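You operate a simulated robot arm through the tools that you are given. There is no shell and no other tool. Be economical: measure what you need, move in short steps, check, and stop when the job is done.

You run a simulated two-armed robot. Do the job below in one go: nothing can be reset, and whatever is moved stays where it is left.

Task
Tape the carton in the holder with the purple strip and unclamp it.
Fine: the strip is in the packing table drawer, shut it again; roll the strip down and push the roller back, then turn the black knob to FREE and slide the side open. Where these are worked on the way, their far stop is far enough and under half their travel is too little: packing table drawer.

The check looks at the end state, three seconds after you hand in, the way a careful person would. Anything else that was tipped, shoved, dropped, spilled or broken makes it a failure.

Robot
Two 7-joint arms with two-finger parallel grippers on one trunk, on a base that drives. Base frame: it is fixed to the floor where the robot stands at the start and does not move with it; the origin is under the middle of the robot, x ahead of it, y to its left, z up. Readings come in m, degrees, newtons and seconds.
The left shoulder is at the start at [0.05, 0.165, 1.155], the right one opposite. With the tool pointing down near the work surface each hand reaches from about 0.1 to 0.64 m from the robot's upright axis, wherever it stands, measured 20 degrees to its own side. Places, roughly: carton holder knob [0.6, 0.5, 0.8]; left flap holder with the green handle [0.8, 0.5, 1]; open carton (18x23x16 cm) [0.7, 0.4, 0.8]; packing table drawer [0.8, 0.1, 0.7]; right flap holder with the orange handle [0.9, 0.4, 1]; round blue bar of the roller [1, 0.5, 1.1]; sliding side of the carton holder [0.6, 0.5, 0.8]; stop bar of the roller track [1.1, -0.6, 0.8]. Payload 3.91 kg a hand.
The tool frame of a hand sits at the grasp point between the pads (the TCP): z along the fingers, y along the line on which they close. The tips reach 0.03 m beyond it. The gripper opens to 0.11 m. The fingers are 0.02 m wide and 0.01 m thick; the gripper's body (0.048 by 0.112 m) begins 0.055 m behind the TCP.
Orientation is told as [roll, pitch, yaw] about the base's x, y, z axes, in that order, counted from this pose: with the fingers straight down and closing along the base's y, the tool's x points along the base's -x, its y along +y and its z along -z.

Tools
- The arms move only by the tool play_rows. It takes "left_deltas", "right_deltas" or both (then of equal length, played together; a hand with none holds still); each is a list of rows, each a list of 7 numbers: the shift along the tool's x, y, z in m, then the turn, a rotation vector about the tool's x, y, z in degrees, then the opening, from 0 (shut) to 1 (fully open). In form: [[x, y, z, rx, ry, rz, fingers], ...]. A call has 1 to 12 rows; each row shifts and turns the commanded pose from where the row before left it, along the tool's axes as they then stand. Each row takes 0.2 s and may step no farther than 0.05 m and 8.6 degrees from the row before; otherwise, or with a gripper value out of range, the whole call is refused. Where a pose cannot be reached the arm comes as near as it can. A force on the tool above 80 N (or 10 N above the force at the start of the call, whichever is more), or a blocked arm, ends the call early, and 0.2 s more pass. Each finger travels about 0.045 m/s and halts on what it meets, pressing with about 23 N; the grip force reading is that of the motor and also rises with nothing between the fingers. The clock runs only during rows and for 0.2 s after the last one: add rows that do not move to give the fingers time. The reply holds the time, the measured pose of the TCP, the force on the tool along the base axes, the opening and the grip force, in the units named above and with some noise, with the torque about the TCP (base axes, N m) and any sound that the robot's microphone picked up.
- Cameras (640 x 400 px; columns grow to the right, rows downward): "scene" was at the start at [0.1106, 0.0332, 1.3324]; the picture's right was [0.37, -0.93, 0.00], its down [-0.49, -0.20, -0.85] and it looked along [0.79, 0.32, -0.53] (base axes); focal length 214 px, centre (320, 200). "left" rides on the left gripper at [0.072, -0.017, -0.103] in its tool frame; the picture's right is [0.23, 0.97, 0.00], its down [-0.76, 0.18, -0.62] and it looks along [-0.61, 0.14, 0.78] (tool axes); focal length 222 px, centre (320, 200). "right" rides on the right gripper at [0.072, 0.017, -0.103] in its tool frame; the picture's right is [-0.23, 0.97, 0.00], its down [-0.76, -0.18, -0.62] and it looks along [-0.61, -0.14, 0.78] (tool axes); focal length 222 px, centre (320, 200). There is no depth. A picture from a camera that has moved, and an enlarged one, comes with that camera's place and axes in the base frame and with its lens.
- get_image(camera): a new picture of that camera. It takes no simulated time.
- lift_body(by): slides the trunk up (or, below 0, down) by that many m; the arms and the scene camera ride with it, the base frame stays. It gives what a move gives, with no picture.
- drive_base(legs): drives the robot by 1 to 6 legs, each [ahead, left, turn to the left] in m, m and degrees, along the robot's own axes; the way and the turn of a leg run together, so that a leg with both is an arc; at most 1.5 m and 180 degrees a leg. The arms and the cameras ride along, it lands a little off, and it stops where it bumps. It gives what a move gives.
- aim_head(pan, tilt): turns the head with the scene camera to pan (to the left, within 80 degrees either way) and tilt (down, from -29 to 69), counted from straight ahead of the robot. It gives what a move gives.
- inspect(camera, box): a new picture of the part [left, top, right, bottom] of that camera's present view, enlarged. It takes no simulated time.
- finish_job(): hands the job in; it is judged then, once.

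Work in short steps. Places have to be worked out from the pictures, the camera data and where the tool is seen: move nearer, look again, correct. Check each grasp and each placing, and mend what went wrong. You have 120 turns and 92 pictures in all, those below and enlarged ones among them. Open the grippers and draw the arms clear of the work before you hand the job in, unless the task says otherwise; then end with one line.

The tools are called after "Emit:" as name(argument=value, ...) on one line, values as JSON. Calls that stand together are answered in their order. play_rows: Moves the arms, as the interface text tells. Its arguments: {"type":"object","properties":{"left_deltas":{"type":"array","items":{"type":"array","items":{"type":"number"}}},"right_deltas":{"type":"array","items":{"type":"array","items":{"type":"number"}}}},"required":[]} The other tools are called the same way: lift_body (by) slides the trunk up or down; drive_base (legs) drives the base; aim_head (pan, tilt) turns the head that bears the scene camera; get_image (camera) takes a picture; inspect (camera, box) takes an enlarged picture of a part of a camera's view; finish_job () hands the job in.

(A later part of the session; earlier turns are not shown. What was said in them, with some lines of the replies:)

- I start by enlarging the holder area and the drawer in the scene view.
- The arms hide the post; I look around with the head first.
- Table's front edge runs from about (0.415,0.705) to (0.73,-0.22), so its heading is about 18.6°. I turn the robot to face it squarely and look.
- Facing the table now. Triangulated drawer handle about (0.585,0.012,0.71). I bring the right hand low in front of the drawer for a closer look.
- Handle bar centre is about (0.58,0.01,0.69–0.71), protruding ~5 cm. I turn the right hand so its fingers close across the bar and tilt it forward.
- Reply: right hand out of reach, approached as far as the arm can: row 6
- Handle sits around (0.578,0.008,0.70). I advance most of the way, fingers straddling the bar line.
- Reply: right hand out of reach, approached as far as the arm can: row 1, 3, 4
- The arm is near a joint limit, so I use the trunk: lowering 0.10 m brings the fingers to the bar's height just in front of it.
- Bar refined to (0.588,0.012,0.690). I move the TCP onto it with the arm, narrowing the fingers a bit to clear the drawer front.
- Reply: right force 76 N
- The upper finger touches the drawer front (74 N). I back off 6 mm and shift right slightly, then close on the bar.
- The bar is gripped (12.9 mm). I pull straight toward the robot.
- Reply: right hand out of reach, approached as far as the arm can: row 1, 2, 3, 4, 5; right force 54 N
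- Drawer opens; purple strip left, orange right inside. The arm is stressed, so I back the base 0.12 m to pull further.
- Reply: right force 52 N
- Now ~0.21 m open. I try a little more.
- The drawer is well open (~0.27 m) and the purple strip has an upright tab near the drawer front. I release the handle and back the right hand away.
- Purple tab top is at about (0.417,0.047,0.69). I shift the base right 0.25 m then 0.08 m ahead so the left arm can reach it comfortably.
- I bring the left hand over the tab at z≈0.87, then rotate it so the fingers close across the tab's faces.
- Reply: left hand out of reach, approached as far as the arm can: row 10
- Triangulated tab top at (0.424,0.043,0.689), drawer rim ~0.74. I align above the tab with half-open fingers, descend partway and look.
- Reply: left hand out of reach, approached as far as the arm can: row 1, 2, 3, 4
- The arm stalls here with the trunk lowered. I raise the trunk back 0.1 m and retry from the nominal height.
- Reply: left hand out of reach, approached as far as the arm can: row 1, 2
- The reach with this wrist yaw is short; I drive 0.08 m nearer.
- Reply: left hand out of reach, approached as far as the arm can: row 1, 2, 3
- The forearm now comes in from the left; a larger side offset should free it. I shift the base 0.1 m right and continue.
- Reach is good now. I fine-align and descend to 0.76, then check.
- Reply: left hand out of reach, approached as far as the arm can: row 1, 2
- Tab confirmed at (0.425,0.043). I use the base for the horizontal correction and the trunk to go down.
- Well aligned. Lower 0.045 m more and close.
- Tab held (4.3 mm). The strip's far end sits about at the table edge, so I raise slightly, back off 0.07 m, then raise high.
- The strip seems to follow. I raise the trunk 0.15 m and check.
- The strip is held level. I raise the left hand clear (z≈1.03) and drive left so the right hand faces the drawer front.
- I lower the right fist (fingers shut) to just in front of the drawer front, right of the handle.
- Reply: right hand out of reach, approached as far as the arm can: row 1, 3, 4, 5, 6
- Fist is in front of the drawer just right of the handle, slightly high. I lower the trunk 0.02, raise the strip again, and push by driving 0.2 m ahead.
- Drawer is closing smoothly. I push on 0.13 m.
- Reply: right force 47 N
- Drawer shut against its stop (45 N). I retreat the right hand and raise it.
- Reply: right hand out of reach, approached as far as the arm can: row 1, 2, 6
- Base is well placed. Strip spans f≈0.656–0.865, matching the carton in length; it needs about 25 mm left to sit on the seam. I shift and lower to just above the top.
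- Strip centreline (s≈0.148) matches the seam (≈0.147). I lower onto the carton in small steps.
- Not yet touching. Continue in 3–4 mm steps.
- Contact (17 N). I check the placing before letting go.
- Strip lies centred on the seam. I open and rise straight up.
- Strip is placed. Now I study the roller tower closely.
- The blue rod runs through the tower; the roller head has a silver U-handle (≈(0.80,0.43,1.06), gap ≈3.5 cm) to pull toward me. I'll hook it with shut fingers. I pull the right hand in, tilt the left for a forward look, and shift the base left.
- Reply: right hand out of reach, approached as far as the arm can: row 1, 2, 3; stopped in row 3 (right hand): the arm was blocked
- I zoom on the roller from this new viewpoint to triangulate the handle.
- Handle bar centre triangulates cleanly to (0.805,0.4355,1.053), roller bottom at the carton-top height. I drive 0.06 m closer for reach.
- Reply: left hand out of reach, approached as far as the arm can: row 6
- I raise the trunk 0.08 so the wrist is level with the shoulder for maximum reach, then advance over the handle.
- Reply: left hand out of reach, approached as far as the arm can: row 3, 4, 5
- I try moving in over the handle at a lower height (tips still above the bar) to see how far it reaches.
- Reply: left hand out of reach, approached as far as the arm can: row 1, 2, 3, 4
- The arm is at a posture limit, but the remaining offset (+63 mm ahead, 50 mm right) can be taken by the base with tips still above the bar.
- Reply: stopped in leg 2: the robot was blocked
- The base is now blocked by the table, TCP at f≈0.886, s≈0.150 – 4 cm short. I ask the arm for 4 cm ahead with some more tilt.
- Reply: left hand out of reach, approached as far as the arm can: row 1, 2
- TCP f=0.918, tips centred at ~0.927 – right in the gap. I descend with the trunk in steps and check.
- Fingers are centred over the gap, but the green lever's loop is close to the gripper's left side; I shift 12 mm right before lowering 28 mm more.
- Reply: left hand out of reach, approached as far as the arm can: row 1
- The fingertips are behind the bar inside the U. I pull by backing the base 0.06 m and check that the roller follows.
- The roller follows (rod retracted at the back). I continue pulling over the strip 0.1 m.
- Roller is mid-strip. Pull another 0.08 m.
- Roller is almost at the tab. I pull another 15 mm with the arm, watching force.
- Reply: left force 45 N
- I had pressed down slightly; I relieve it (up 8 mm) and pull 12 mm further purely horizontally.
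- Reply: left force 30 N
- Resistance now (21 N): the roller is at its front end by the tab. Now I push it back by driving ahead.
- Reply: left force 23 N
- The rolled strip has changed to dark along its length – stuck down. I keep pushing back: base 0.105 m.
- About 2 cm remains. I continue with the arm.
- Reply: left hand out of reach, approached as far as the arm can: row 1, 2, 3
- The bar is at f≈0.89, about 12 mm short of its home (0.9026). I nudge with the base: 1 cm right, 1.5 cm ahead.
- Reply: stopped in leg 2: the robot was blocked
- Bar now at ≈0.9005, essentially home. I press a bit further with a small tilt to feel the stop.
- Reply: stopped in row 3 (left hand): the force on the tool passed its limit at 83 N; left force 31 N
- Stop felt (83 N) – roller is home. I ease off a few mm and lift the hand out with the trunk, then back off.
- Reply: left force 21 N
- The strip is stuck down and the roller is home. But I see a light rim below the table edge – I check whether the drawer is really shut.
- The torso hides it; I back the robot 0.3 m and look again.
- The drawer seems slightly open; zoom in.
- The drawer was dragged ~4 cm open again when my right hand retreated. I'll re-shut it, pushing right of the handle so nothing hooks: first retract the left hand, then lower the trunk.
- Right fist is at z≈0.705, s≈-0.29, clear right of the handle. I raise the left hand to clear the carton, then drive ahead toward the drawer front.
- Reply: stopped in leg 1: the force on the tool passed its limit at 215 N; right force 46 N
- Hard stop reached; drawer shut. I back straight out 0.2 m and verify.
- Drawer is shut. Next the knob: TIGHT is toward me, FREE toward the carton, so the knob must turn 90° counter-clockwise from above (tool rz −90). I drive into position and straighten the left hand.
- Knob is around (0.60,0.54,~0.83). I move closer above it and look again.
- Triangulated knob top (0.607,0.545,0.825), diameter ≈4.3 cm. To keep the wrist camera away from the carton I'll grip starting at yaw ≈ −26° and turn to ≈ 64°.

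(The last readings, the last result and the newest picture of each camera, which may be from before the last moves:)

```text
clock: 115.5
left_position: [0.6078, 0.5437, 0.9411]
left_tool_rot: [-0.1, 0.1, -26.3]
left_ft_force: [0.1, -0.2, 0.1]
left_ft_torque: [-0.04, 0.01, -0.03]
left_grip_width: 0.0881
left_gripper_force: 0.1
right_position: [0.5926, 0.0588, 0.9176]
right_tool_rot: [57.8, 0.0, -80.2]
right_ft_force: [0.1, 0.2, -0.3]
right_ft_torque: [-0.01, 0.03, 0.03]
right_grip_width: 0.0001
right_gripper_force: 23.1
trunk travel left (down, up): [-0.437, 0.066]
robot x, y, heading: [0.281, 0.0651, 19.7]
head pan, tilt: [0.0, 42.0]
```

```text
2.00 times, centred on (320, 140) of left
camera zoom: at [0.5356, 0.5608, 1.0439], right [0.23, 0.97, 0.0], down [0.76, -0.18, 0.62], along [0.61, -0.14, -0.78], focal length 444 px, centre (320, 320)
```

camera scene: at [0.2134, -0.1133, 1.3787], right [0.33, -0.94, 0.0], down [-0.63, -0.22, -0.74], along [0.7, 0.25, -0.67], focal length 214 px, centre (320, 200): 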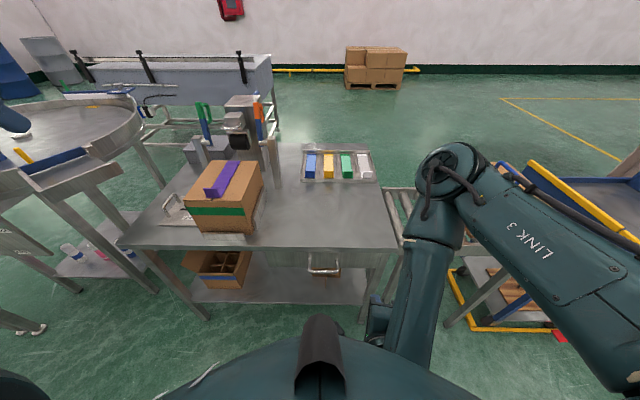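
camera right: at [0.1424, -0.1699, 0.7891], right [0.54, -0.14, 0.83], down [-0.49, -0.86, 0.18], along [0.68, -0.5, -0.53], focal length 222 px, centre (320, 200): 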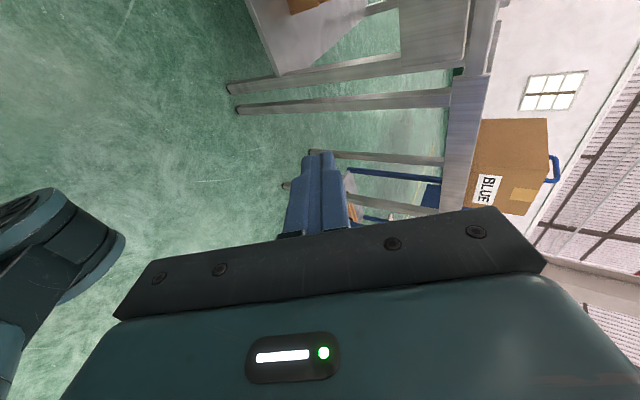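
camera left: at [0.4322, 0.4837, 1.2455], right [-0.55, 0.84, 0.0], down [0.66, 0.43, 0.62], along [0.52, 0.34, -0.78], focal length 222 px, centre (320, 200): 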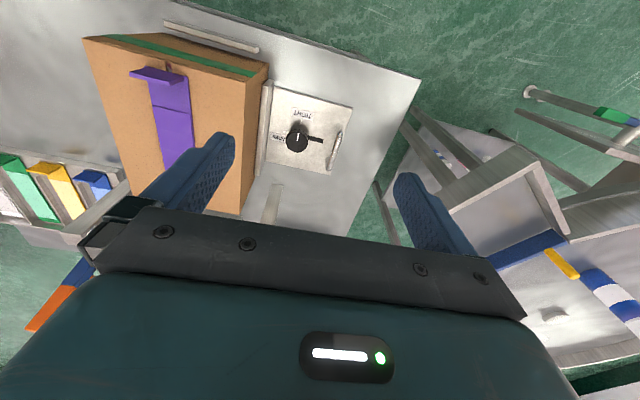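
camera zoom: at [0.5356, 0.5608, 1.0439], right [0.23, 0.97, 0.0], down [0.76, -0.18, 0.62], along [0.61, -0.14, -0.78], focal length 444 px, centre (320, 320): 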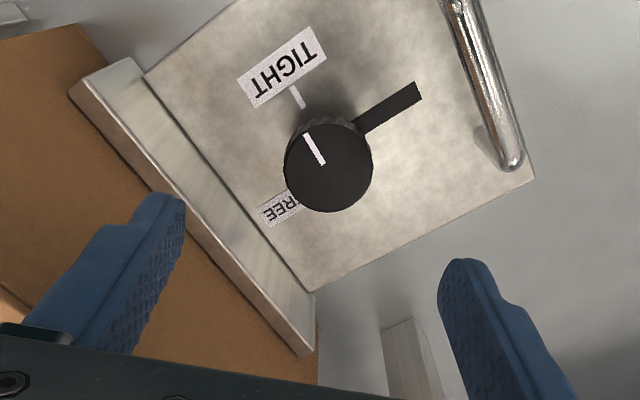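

Knob centre ≈(0.613,0.549). I centre (7 mm along the closing line) and descend around it.

Emit:
play_rows(left_deltas=[[-0.002, 0.0065, 0.01, 0, 0, 0, 0.65], [0, 0, 0.04, 0, 0, 0, 0.65], [0, 0, 0.035, 0, 0, 0, 0.65], [0, 0, 0.02, 0, 0, 0, 0.65]])

Emit:
inspect(camera="left", box=[200, 40, 440, 240])

```text
clock: 116.5
left_position: [0.5943, 0.548, 0.8647]
left_tool_rot: [0.1, 0.0, -26.2]
left_ft_force: [-0.4, -0.5, -0.4]
left_ft_torque: [0.03, 0.01, 0.02]
left_grip_width: 0.0716
left_gripper_force: 0.0
left hand out of reach, approached as far as the arm can: row 3, 4
right_position: [0.5927, 0.0572, 0.919]
right_tool_rot: [57.8, -0.1, -80.3]
right_ft_force: [1.4, 0.2, 0.4]
right_ft_torque: [0.02, 0.03, -0.02]
right_grip_width: 0.0
right_gripper_force: 22.7
trunk travel left (down, up): [-0.437, 0.066]
robot x, y, heading: [0.2766, 0.0629, 19.4]
head pan, tilt: [0.0, 42.0]
```

```text
2.00 times, centred on (320, 140) of left
camera zoom: at [0.5214, 0.5649, 0.9678], right [0.23, 0.97, 0.0], down [0.76, -0.18, 0.62], along [0.61, -0.14, -0.78], focal length 444 px, centre (320, 320)
```

zoom: 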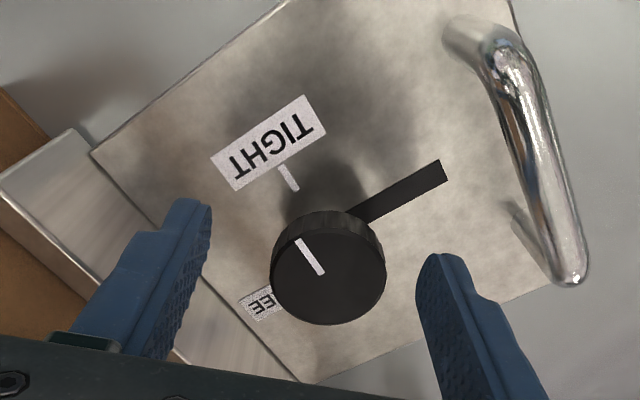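

Refined knob top (0.617,0.546,0.812). I use base for the 21 mm ahead / 9 mm right and the trunk for the descent.

Emit:
drive_base(legs=[[0.021, -0.009, 0]])

Emit:
lift_body(by=-0.03)

Emit:
inspect(camera="left", box=[200, 40, 440, 240])

```text
clock: 117.3
left_position: [0.617, 0.5466, 0.8643]
left_tool_rot: [0.0, 0.1, -26.3]
left_ft_force: [0.1, -0.2, 0.8]
left_ft_torque: [-0.01, 0.0, 0.0]
left_grip_width: 0.0712
left_gripper_force: 0.1
right_position: [0.6158, 0.0548, 0.9179]
right_tool_rot: [57.7, -0.2, -80.3]
right_ft_force: [-0.2, 0.4, 0.2]
right_ft_torque: [0.0, -0.02, 0.01]
right_grip_width: 0.0003
right_gripper_force: 22.9
trunk travel left (down, up): [-0.437, 0.066]
robot x, y, heading: [0.3, 0.067, 19.5]
head pan, tilt: [0.0, 42.0]
```

```text
clock: 118.1
left_position: [0.6165, 0.548, 0.8341]
left_tool_rot: [0.1, 0.0, -26.1]
left_ft_force: [-0.1, -0.3, -0.1]
left_ft_torque: [0.03, 0.0, 0.0]
left_grip_width: 0.0712
left_gripper_force: 0.1
right_position: [0.6159, 0.055, 0.8895]
right_tool_rot: [57.9, -0.1, -80.3]
right_ft_force: [-0.1, 0.6, -0.3]
right_ft_torque: [-0.03, -0.02, 0.0]
right_grip_width: 0.0
right_gripper_force: 23.1
trunk travel left (down, up): [-0.407, 0.096]
robot x, y, heading: [0.3028, 0.0665, 19.6]
head pan, tilt: [0.0, 42.0]
```

```text
2.00 times, centred on (320, 140) of left
camera zoom: at [0.5437, 0.5634, 0.938], right [0.23, 0.97, 0.0], down [0.76, -0.18, 0.62], along [0.61, -0.14, -0.78], focal length 444 px, centre (320, 320)
```

zoom: 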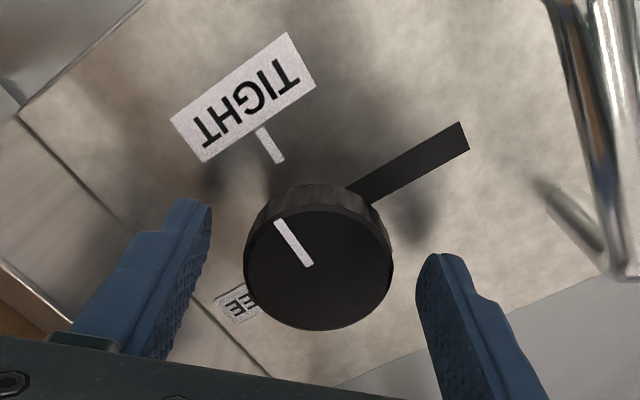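

Knob lies centred between the fingers. Lower 2 cm more and close.

Emit:
lift_body(by=-0.022)

Emit:
play_rows(left_deltas=[[0, 0, 0, 0, 0, 0, 0.3], [0, 0, 0, 0, 0, 0, 0.1], [0, 0, 0, 0, 0, 0, 0.1], [0, 0, 0, 0, 0, 0, 0.1]])

```text
clock: 118.7
left_position: [0.6166, 0.5466, 0.8194]
left_tool_rot: [0.6, -0.2, -26.1]
left_ft_force: [-11.6, 6.4, 60.0]
left_ft_torque: [-1.91, 1.77, -0.59]
left_grip_width: 0.0716
left_gripper_force: 0.1
right_position: [0.6141, 0.0538, 0.8693]
right_tool_rot: [58.0, 0.1, -80.3]
right_ft_force: [1.1, 0.5, 0.6]
right_ft_torque: [0.03, 0.0, 0.02]
right_grip_width: 0.0
right_gripper_force: 23.2
trunk travel left (down, up): [-0.385, 0.118]
robot x, y, heading: [0.2991, 0.0624, 19.7]
head pan, tilt: [0.0, 42.0]
```

```text
clock: 119.7
left_position: [0.6141, 0.54, 0.8207]
left_tool_rot: [0.2, 0.2, -26.1]
left_ft_force: [-24.8, -25.1, 69.9]
left_ft_torque: [-3.05, 1.69, -0.31]
left_grip_width: 0.0557
left_gripper_force: 22.2
right_position: [0.6131, 0.0508, 0.8692]
right_tool_rot: [58.1, 0.2, -80.4]
right_ft_force: [0.0, -0.4, 0.5]
right_ft_torque: [0.0, 0.0, 0.04]
right_grip_width: 0.0
right_gripper_force: 23.2
trunk travel left (down, up): [-0.385, 0.118]
robot x, y, heading: [0.3016, 0.0636, 19.5]
head pan, tilt: [0.0, 42.0]
```

The carton-side finger presses on the plate (70 N). I raise 1 cm and re-close to read the width.

Emit:
lift_body(by=0.012)

Emit:
play_rows(left_deltas=[[0, 0, 0, 0, 0, 0, 0.1], [0, 0, 0, 0, 0, 0, 0], [0, 0, 0, 0, 0, 0, 0]])

Emit:
get_image(camera="left")

```text
clock: 120.3
left_position: [0.6166, 0.5459, 0.8199]
left_tool_rot: [-0.3, 0.2, -26.2]
left_ft_force: [3.7, -17.0, -23.4]
left_ft_torque: [0.03, -0.57, 0.0]
left_grip_width: 0.0437
left_gripper_force: 44.9
right_position: [0.6161, 0.0561, 0.8771]
right_tool_rot: [57.6, -0.1, -80.3]
right_ft_force: [0.1, 0.6, -0.1]
right_ft_torque: [-0.01, 0.01, 0.0]
right_grip_width: 0.0
right_gripper_force: 23.3
trunk travel left (down, up): [-0.397, 0.106]
robot x, y, heading: [0.2977, 0.0616, 19.5]
head pan, tilt: [0.0, 42.0]
```

```text
clock: 121.1
left_position: [0.6162, 0.5484, 0.8225]
left_tool_rot: [-0.4, 0.2, -26.1]
left_ft_force: [-1.4, -15.2, -26.6]
left_ft_torque: [0.38, 0.05, 0.01]
left_grip_width: 0.0427
left_gripper_force: 45.4
right_position: [0.6157, 0.0565, 0.879]
right_tool_rot: [57.7, -0.2, -80.3]
right_ft_force: [-0.4, -0.1, -0.5]
right_ft_torque: [0.03, -0.02, -0.01]
right_grip_width: 0.0
right_gripper_force: 23.0
trunk travel left (down, up): [-0.397, 0.106]
robot x, y, heading: [0.2999, 0.0673, 19.4]
head pan, tilt: [0.0, 42.0]
```

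```text
7 pictures are left
camera left: at [0.5431, 0.5633, 0.9261], right [0.23, 0.97, 0.0], down [0.77, -0.18, 0.62], along [0.6, -0.14, -0.79], focal length 222 px, centre (320, 200)
```

left: 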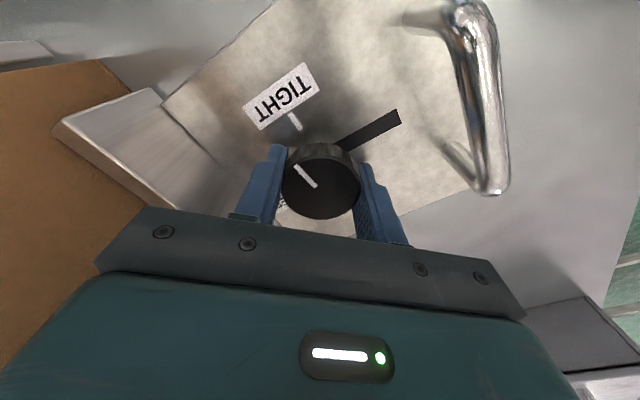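

The knob is gripped (42.7 mm). I turn it rz −90° (counter-clockwise from above).

Emit:
play_rows(left_deltas=[[0, 0, 0.003, 0, 0, 0, 0], [0, 0, 0, 0, 0, -8.2, 0], [0, 0, 0, 0, 0, -8.2, 0], [0, 0, 0, 0, 0, -8.2, 0], [0, 0, 0, 0, 0, -8.2, 0], [0, 0, 0, 0, 0, -8.2, 0], [0, 0, 0, 0, 0, -8.2, 0], [0, 0, 0, 0, 0, -8.2, 0], [0, 0, 0, 0, 0, -8.2, 0], [0, 0, 0, 0, 0, -8.2, 0], [0, 0, 0, 0, 0, -8.2, 0], [0, 0, 0, 0, 0, -8.2, 0]])

Emit:
inspect(camera="left", box=[200, 40, 440, 240])

```text
clock: 123.7
left_position: [0.6111, 0.5566, 0.8237]
left_tool_rot: [0.1, -0.4, 63.2]
left_ft_force: [-30.9, 48.6, 10.9]
left_ft_torque: [-7.51, -4.99, -5.52]
left_grip_width: 0.0434
left_gripper_force: 45.0
right_position: [0.6133, 0.0598, 0.881]
right_tool_rot: [57.8, -0.4, -80.1]
right_ft_force: [0.1, 0.5, 0.1]
right_ft_torque: [0.0, 0.04, 0.0]
right_grip_width: 0.0
right_gripper_force: 23.0
trunk travel left (down, up): [-0.397, 0.106]
robot x, y, heading: [0.3017, 0.0662, 19.8]
head pan, tilt: [0.0, 42.0]
```

```text
2.00 times, centred on (320, 140) of left
camera zoom: at [0.592, 0.4833, 0.9262], right [-0.97, 0.23, 0.0], down [0.18, 0.76, 0.63], along [0.15, 0.61, -0.78], focal length 444 px, centre (320, 320)
```

zoom: 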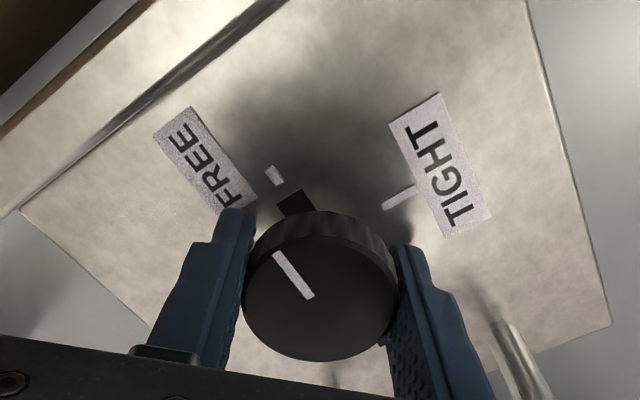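

Pointer now stands at the FREE tick (hand turned the full 90°). A side force of ~55 N suggests the wrist touches the carton, so I open at once, ease 1 cm away, and rise.

Emit:
play_rows(left_deltas=[[0, 0, 0, 0, 0, 0, 0.6], [-0.004, 0.004, 0, 0, 0, 0, 0.6], [-0.003, 0.003, 0, 0, 0, 0, 0.6], [0, 0, -0.02, 0, 0, 0, 0.6], [0, 0, -0.04, 0, 0, 0, 0.6], [0, 0, -0.04, 0, 0, 0, 0.6], [0, 0, -0.04, 0, 0, 0, 0.6]])

Emit:
aim_head(pan=30, tilt=45)

Emit:
inspect(camera="scene", box=[160, 60, 480, 300])

```text
clock: 125.3
left_position: [0.6132, 0.5553, 0.9608]
left_tool_rot: [-0.1, 0.0, 63.9]
left_ft_force: [-0.1, -0.4, -1.1]
left_ft_torque: [0.0, -0.01, 0.04]
left_grip_width: 0.0657
left_gripper_force: 0.1
right_position: [0.6152, 0.0553, 0.8783]
right_tool_rot: [57.8, -0.1, -80.3]
right_ft_force: [0.3, 0.8, 0.4]
right_ft_torque: [0.0, 0.0, -0.01]
right_grip_width: 0.0001
right_gripper_force: 23.0
trunk travel left (down, up): [-0.397, 0.106]
robot x, y, heading: [0.2992, 0.0657, 19.4]
head pan, tilt: [0.0, 42.0]
```

```text
clock: 126.3
left_position: [0.6158, 0.5556, 0.9602]
left_tool_rot: [0.1, 0.0, 64.1]
left_ft_force: [-0.5, 0.0, 0.0]
left_ft_torque: [-0.01, 0.0, -0.02]
left_grip_width: 0.0659
left_gripper_force: 0.0
right_position: [0.6151, 0.0562, 0.8792]
right_tool_rot: [57.7, -0.1, -80.3]
right_ft_force: [0.5, -0.7, 0.5]
right_ft_torque: [0.0, -0.03, 0.02]
right_grip_width: 0.0
right_gripper_force: 23.1
trunk travel left (down, up): [-0.397, 0.106]
robot x, y, heading: [0.3017, 0.0627, 19.7]
head pan, tilt: [30.0, 45.0]
```

```text
1.67 times, centred on (320, 180) of scene
camera zoom: at [0.3786, 0.1366, 1.3344], right [0.76, -0.65, 0.0], down [-0.46, -0.54, -0.71], along [0.46, 0.54, -0.71], focal length 358 px, centre (320, 233)
```

zoom: 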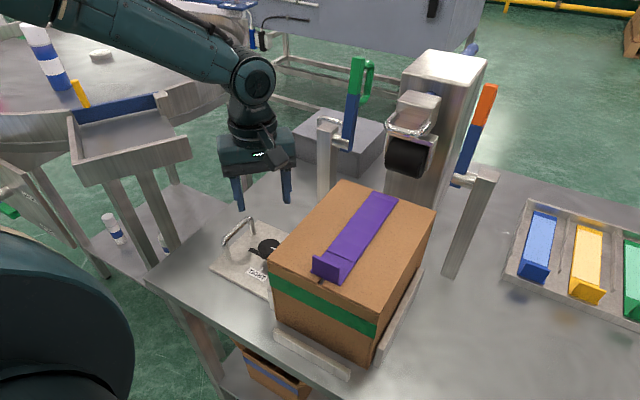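

All is fine and the carton unmoved. The holder's handle bar triangulates to f 0.71–0.79, s≈0.395, z≈0.843 (centre ≈(0.584,0.616)). I rotate back to yaw 19° and move above it.

Emit:
play_rows(left_deltas=[[0, 0, -0.02, 0, 0, 7.5, 0.4], [0, 0, 0, 0, 0, 7.5, 0.4], [0, 0, 0, 0, 0, 7.5, 0.4], [0, 0, 0, 0, 0, 7.5, 0.4], [0, 0, 0, 0, 0, 7.5, 0.4], [0, 0, 0, 0, 0, 7.5, 0.4], [0.005, 0.034, 0, 0, 0, 0, 0.4], [0.006, 0.0335, 0.02, 0, 0, 0, 0.4], [0, 0, 0.035, 0, 0, 0, 0.4]])

Emit:
inspect(camera="left", box=[200, 40, 440, 240])

```text
clock: 128.3
left_position: [0.5817, 0.6165, 0.9273]
left_tool_rot: [-0.1, 0.0, 18.9]
left_ft_force: [0.6, 0.5, 0.4]
left_ft_torque: [0.0, 0.05, -0.01]
left_grip_width: 0.0441
left_gripper_force: 0.0
right_position: [0.616, 0.0551, 0.8787]
right_tool_rot: [57.7, -0.1, -80.3]
right_ft_force: [0.3, 0.1, 0.4]
right_ft_torque: [0.04, 0.02, 0.01]
right_grip_width: 0.0
right_gripper_force: 23.3
trunk travel left (down, up): [-0.397, 0.106]
robot x, y, heading: [0.3029, 0.0653, 19.7]
head pan, tilt: [30.0, 45.0]
```

```text
2.00 times, centred on (320, 140) of left
camera zoom: at [0.5173, 0.5769, 1.0297], right [-0.53, 0.85, 0.0], down [0.66, 0.42, 0.62], along [0.53, 0.33, -0.78], focal length 444 px, centre (320, 320)
```

zoom: 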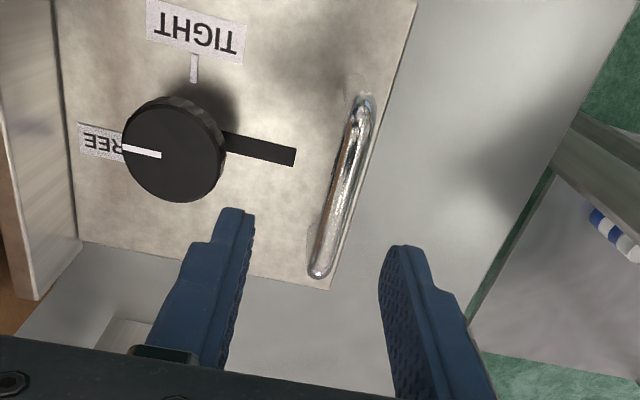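

Knob reads FREE. Bar centre ≈(0.578,0.625); I shift 9 mm left, descend and close on it.

Emit:
play_rows(left_deltas=[[0, 0.009, 0.02, 0, 0, 0, 0.4], [0, 0, 0.035, 0, 0, 0, 0.4], [0, 0, 0.028, 0, 0, 0, 0.4], [0, 0, 0, 0, 0, 0, 0], [0, 0, 0, 0, 0, 0, 0], [0, 0, 0, 0, 0, 0, 0], [0, 0, 0, 0, 0, 0, 0]])

```text
clock: 129.9
left_position: [0.5786, 0.6253, 0.844]
left_tool_rot: [-0.1, 0.0, 19.1]
left_ft_force: [-1.5, 0.6, -2.2]
left_ft_torque: [0.19, -0.43, -0.58]
left_grip_width: 0.0129
left_gripper_force: 44.4
right_position: [0.6163, 0.0555, 0.8792]
right_tool_rot: [57.8, -0.1, -80.3]
right_ft_force: [-0.3, 0.0, 1.5]
right_ft_torque: [0.02, -0.02, 0.01]
right_grip_width: 0.0
right_gripper_force: 22.5
trunk travel left (down, up): [-0.397, 0.106]
robot x, y, heading: [0.3028, 0.0668, 19.7]
head pan, tilt: [30.0, 45.0]
```

The bar is held (12.9 mm). I slide it left (+s) in steps until its stop.

Emit:
play_rows(left_deltas=[[0, 0.015, 0, 0, 0, 0, 0], [0, 0.015, 0, 0, 0, 0, 0], [0, 0.015, 0, 0, 0, 0, 0], [0, 0.015, 0, 0, 0, 0, 0], [0, 0.015, 0, 0, 0, 0, 0], [0, 0.015, 0, 0, 0, 0, 0]])

```text
clock: 131.1
left_position: [0.5647, 0.6698, 0.8435]
left_tool_rot: [-2.3, 0.4, 18.3]
left_ft_force: [3.0, -11.8, 10.1]
left_ft_torque: [-0.51, 0.67, 0.24]
left_grip_width: 0.0126
left_gripper_force: 45.1
right_position: [0.6146, 0.052, 0.8813]
right_tool_rot: [57.8, 0.0, -80.5]
right_ft_force: [0.7, 0.1, -0.2]
right_ft_torque: [0.0, -0.01, -0.01]
right_grip_width: 0.0
right_gripper_force: 23.3
trunk travel left (down, up): [-0.397, 0.106]
robot x, y, heading: [0.3011, 0.0651, 19.0]
head pan, tilt: [30.0, 45.0]
stopped in row 5 (left hand): the force on the tool passed its limit at 87 N (the readings are from after the stop); the commanded pose is now the measured one
```

It slid ~4.7 cm to a hard stop (87 N). I release, rise and look.

Emit:
play_rows(left_deltas=[[0, 0, 0, 0, 0, 0, 0.3], [0, 0, 0, 0, 0, 0, 0.4], [0, 0, 0, 0, 0, 0, 0.4], [0, 0, -0.03, 0, 0, 0, 0.4], [0, 0, -0.045, 0, 0, 0, 0.4], [0, 0, -0.045, 0, 0, 0, 0.4], [0, 0, -0.045, 0, 0, 0, 0.4], [0, 0, -0.045, 0, 0, 0, 0.4]])

Emit:
inspect(camera="scene", box=[160, 60, 480, 300])

```text
clock: 132.9
left_position: [0.5611, 0.6794, 1.0531]
left_tool_rot: [-2.0, 0.5, 18.2]
left_ft_force: [-0.6, 0.1, 0.2]
left_ft_torque: [0.0, 0.01, -0.02]
left_grip_width: 0.0442
left_gripper_force: 0.0
right_position: [0.6163, 0.0533, 0.879]
right_tool_rot: [57.8, -0.1, -80.5]
right_ft_force: [-0.5, -1.0, 0.0]
right_ft_torque: [0.02, -0.01, -0.06]
right_grip_width: 0.0
right_gripper_force: 22.9
trunk travel left (down, up): [-0.397, 0.106]
robot x, y, heading: [0.2995, 0.0626, 19.2]
head pan, tilt: [30.0, 45.0]
```

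```text
1.67 times, centred on (320, 180) of scene
camera zoom: at [0.3789, 0.1347, 1.3344], right [0.76, -0.65, 0.0], down [-0.46, -0.54, -0.71], along [0.46, 0.54, -0.71], focal length 358 px, centre (320, 233)
```

zoom: 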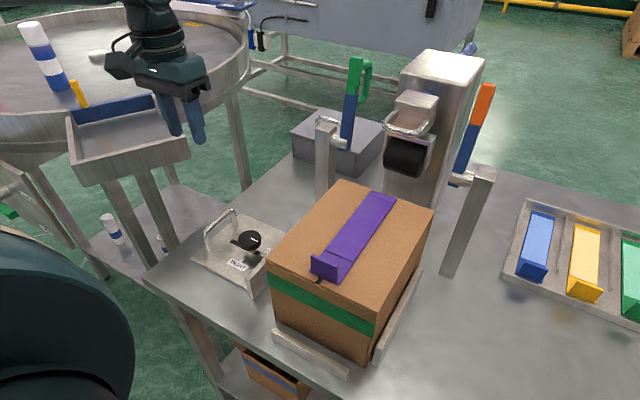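

The side stands clear of the carton. I raise, back away, open both grippers and verify the drawer.

Emit:
lift_body(by=0.09)

Emit:
drive_base(legs=[[-0.35, 0, 0]])

Emit:
play_rows(left_deltas=[[0, 0, 0, 0, 0, 0, 1], [0, 0, 0, 0, 0, 0, 1], [0, 0, 0, 0, 0, 0, 1], [0, 0, 0, 0, 0, 0, 1]], right_deltas=[[0, 0, 0, 0, 0, 0, 1], [0, 0, 0, 0, 0, 0, 1], [0, 0, 0, 0, 0, 0, 1], [0, 0, 0, 0, 0, 0, 1]])

Emit:
aim_head(pan=5, tilt=40)

Emit:
inspect(camera="scene", box=[160, 60, 480, 300])

```text
clock: 134.1
left_position: [0.5623, 0.6809, 1.1419]
left_tool_rot: [-2.0, 0.6, 18.3]
left_ft_force: [0.4, -0.1, -0.2]
left_ft_torque: [-0.01, -0.02, -0.01]
left_grip_width: 0.0438
left_gripper_force: 0.2
right_position: [0.6157, 0.0537, 0.9679]
right_tool_rot: [57.7, 0.0, -80.6]
right_ft_force: [1.1, 0.0, -0.2]
right_ft_torque: [0.0, -0.01, -0.03]
right_grip_width: 0.0
right_gripper_force: 22.8
trunk travel left (down, up): [-0.487, 0.016]
robot x, y, heading: [0.3046, 0.0669, 19.1]
head pan, tilt: [30.0, 45.0]
```

```text
clock: 136.4
left_position: [0.2359, 0.5649, 1.1422]
left_tool_rot: [-2.0, 0.4, 18.3]
left_ft_force: [-0.5, -0.8, -0.4]
left_ft_torque: [-0.02, -0.05, 0.03]
left_grip_width: 0.044
left_gripper_force: 0.0
right_position: [0.2917, -0.0609, 0.9693]
right_tool_rot: [57.9, -0.1, -80.6]
right_ft_force: [0.1, -0.2, 0.5]
right_ft_torque: [-0.03, -0.01, 0.03]
right_grip_width: 0.0001
right_gripper_force: 23.0
trunk travel left (down, up): [-0.487, 0.016]
robot x, y, heading: [-0.0233, -0.0507, 19.3]
head pan, tilt: [30.0, 45.0]
```

```text
clock: 137.4
left_position: [0.2367, 0.5661, 1.1421]
left_tool_rot: [-2.0, 0.5, 18.3]
left_ft_force: [0.4, 0.3, -0.1]
left_ft_torque: [0.03, 0.01, 0.02]
left_grip_width: 0.11
left_gripper_force: 0.0
right_position: [0.2899, -0.0605, 0.9678]
right_tool_rot: [57.8, 0.0, -80.6]
right_ft_force: [-0.1, 1.0, 0.0]
right_ft_torque: [-0.01, 0.02, -0.01]
right_grip_width: 0.0866
right_gripper_force: 0.1
trunk travel left (down, up): [-0.487, 0.016]
robot x, y, heading: [-0.0255, -0.0479, 19.5]
head pan, tilt: [30.0, 45.0]
```

```text
clock: 138.3
left_position: [0.2363, 0.5672, 1.1425]
left_tool_rot: [-2.0, 0.5, 18.3]
left_ft_force: [0.5, 0.0, 0.5]
left_ft_torque: [0.03, -0.02, -0.04]
left_grip_width: 0.1103
left_gripper_force: 0.0
right_position: [0.2909, -0.0609, 0.9706]
right_tool_rot: [57.7, -0.1, -80.6]
right_ft_force: [0.6, 0.2, 0.5]
right_ft_torque: [-0.03, 0.02, -0.02]
right_grip_width: 0.1101
right_gripper_force: 0.0
trunk travel left (down, up): [-0.487, 0.016]
robot x, y, heading: [-0.0261, -0.05, 19.4]
head pan, tilt: [5.0, 40.0]
```

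```text
1.67 times, centred on (320, 180) of scene
camera zoom: at [0.0783, -0.0055, 1.4317], right [0.41, -0.91, 0.0], down [-0.59, -0.27, -0.77], along [0.7, 0.32, -0.64], focal length 358 px, centre (320, 233)
```

zoom: 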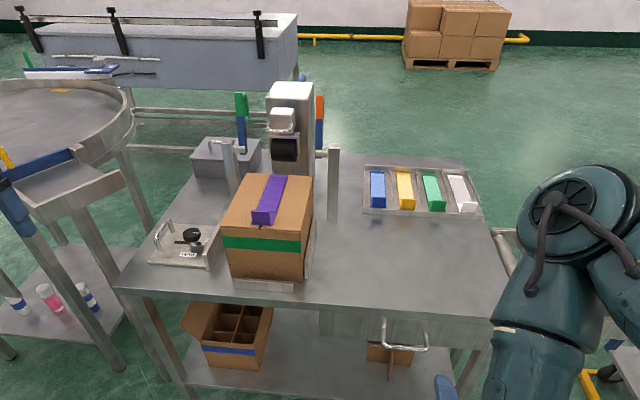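

The drawer is shut, the strip is stuck along the seam, the roller is home, the knob is on FREE, the side is open, and both hands are clear, so I hand in.

Emit:
finish_job()

```text
The job is handed in.
```

I taped the carton with the purple strip and unclamped it: the roller is back against its stop, the knob is on FREE, the holder side is slid open to its stop, and the drawer is shut. Along the way my right hand pulled the drawer about 4 cm open again, so I re-shut it. While turning the knob, the left wrist probably pressed against the side of the carton (about 55 N); the pictures afterwards showed it had not moved.
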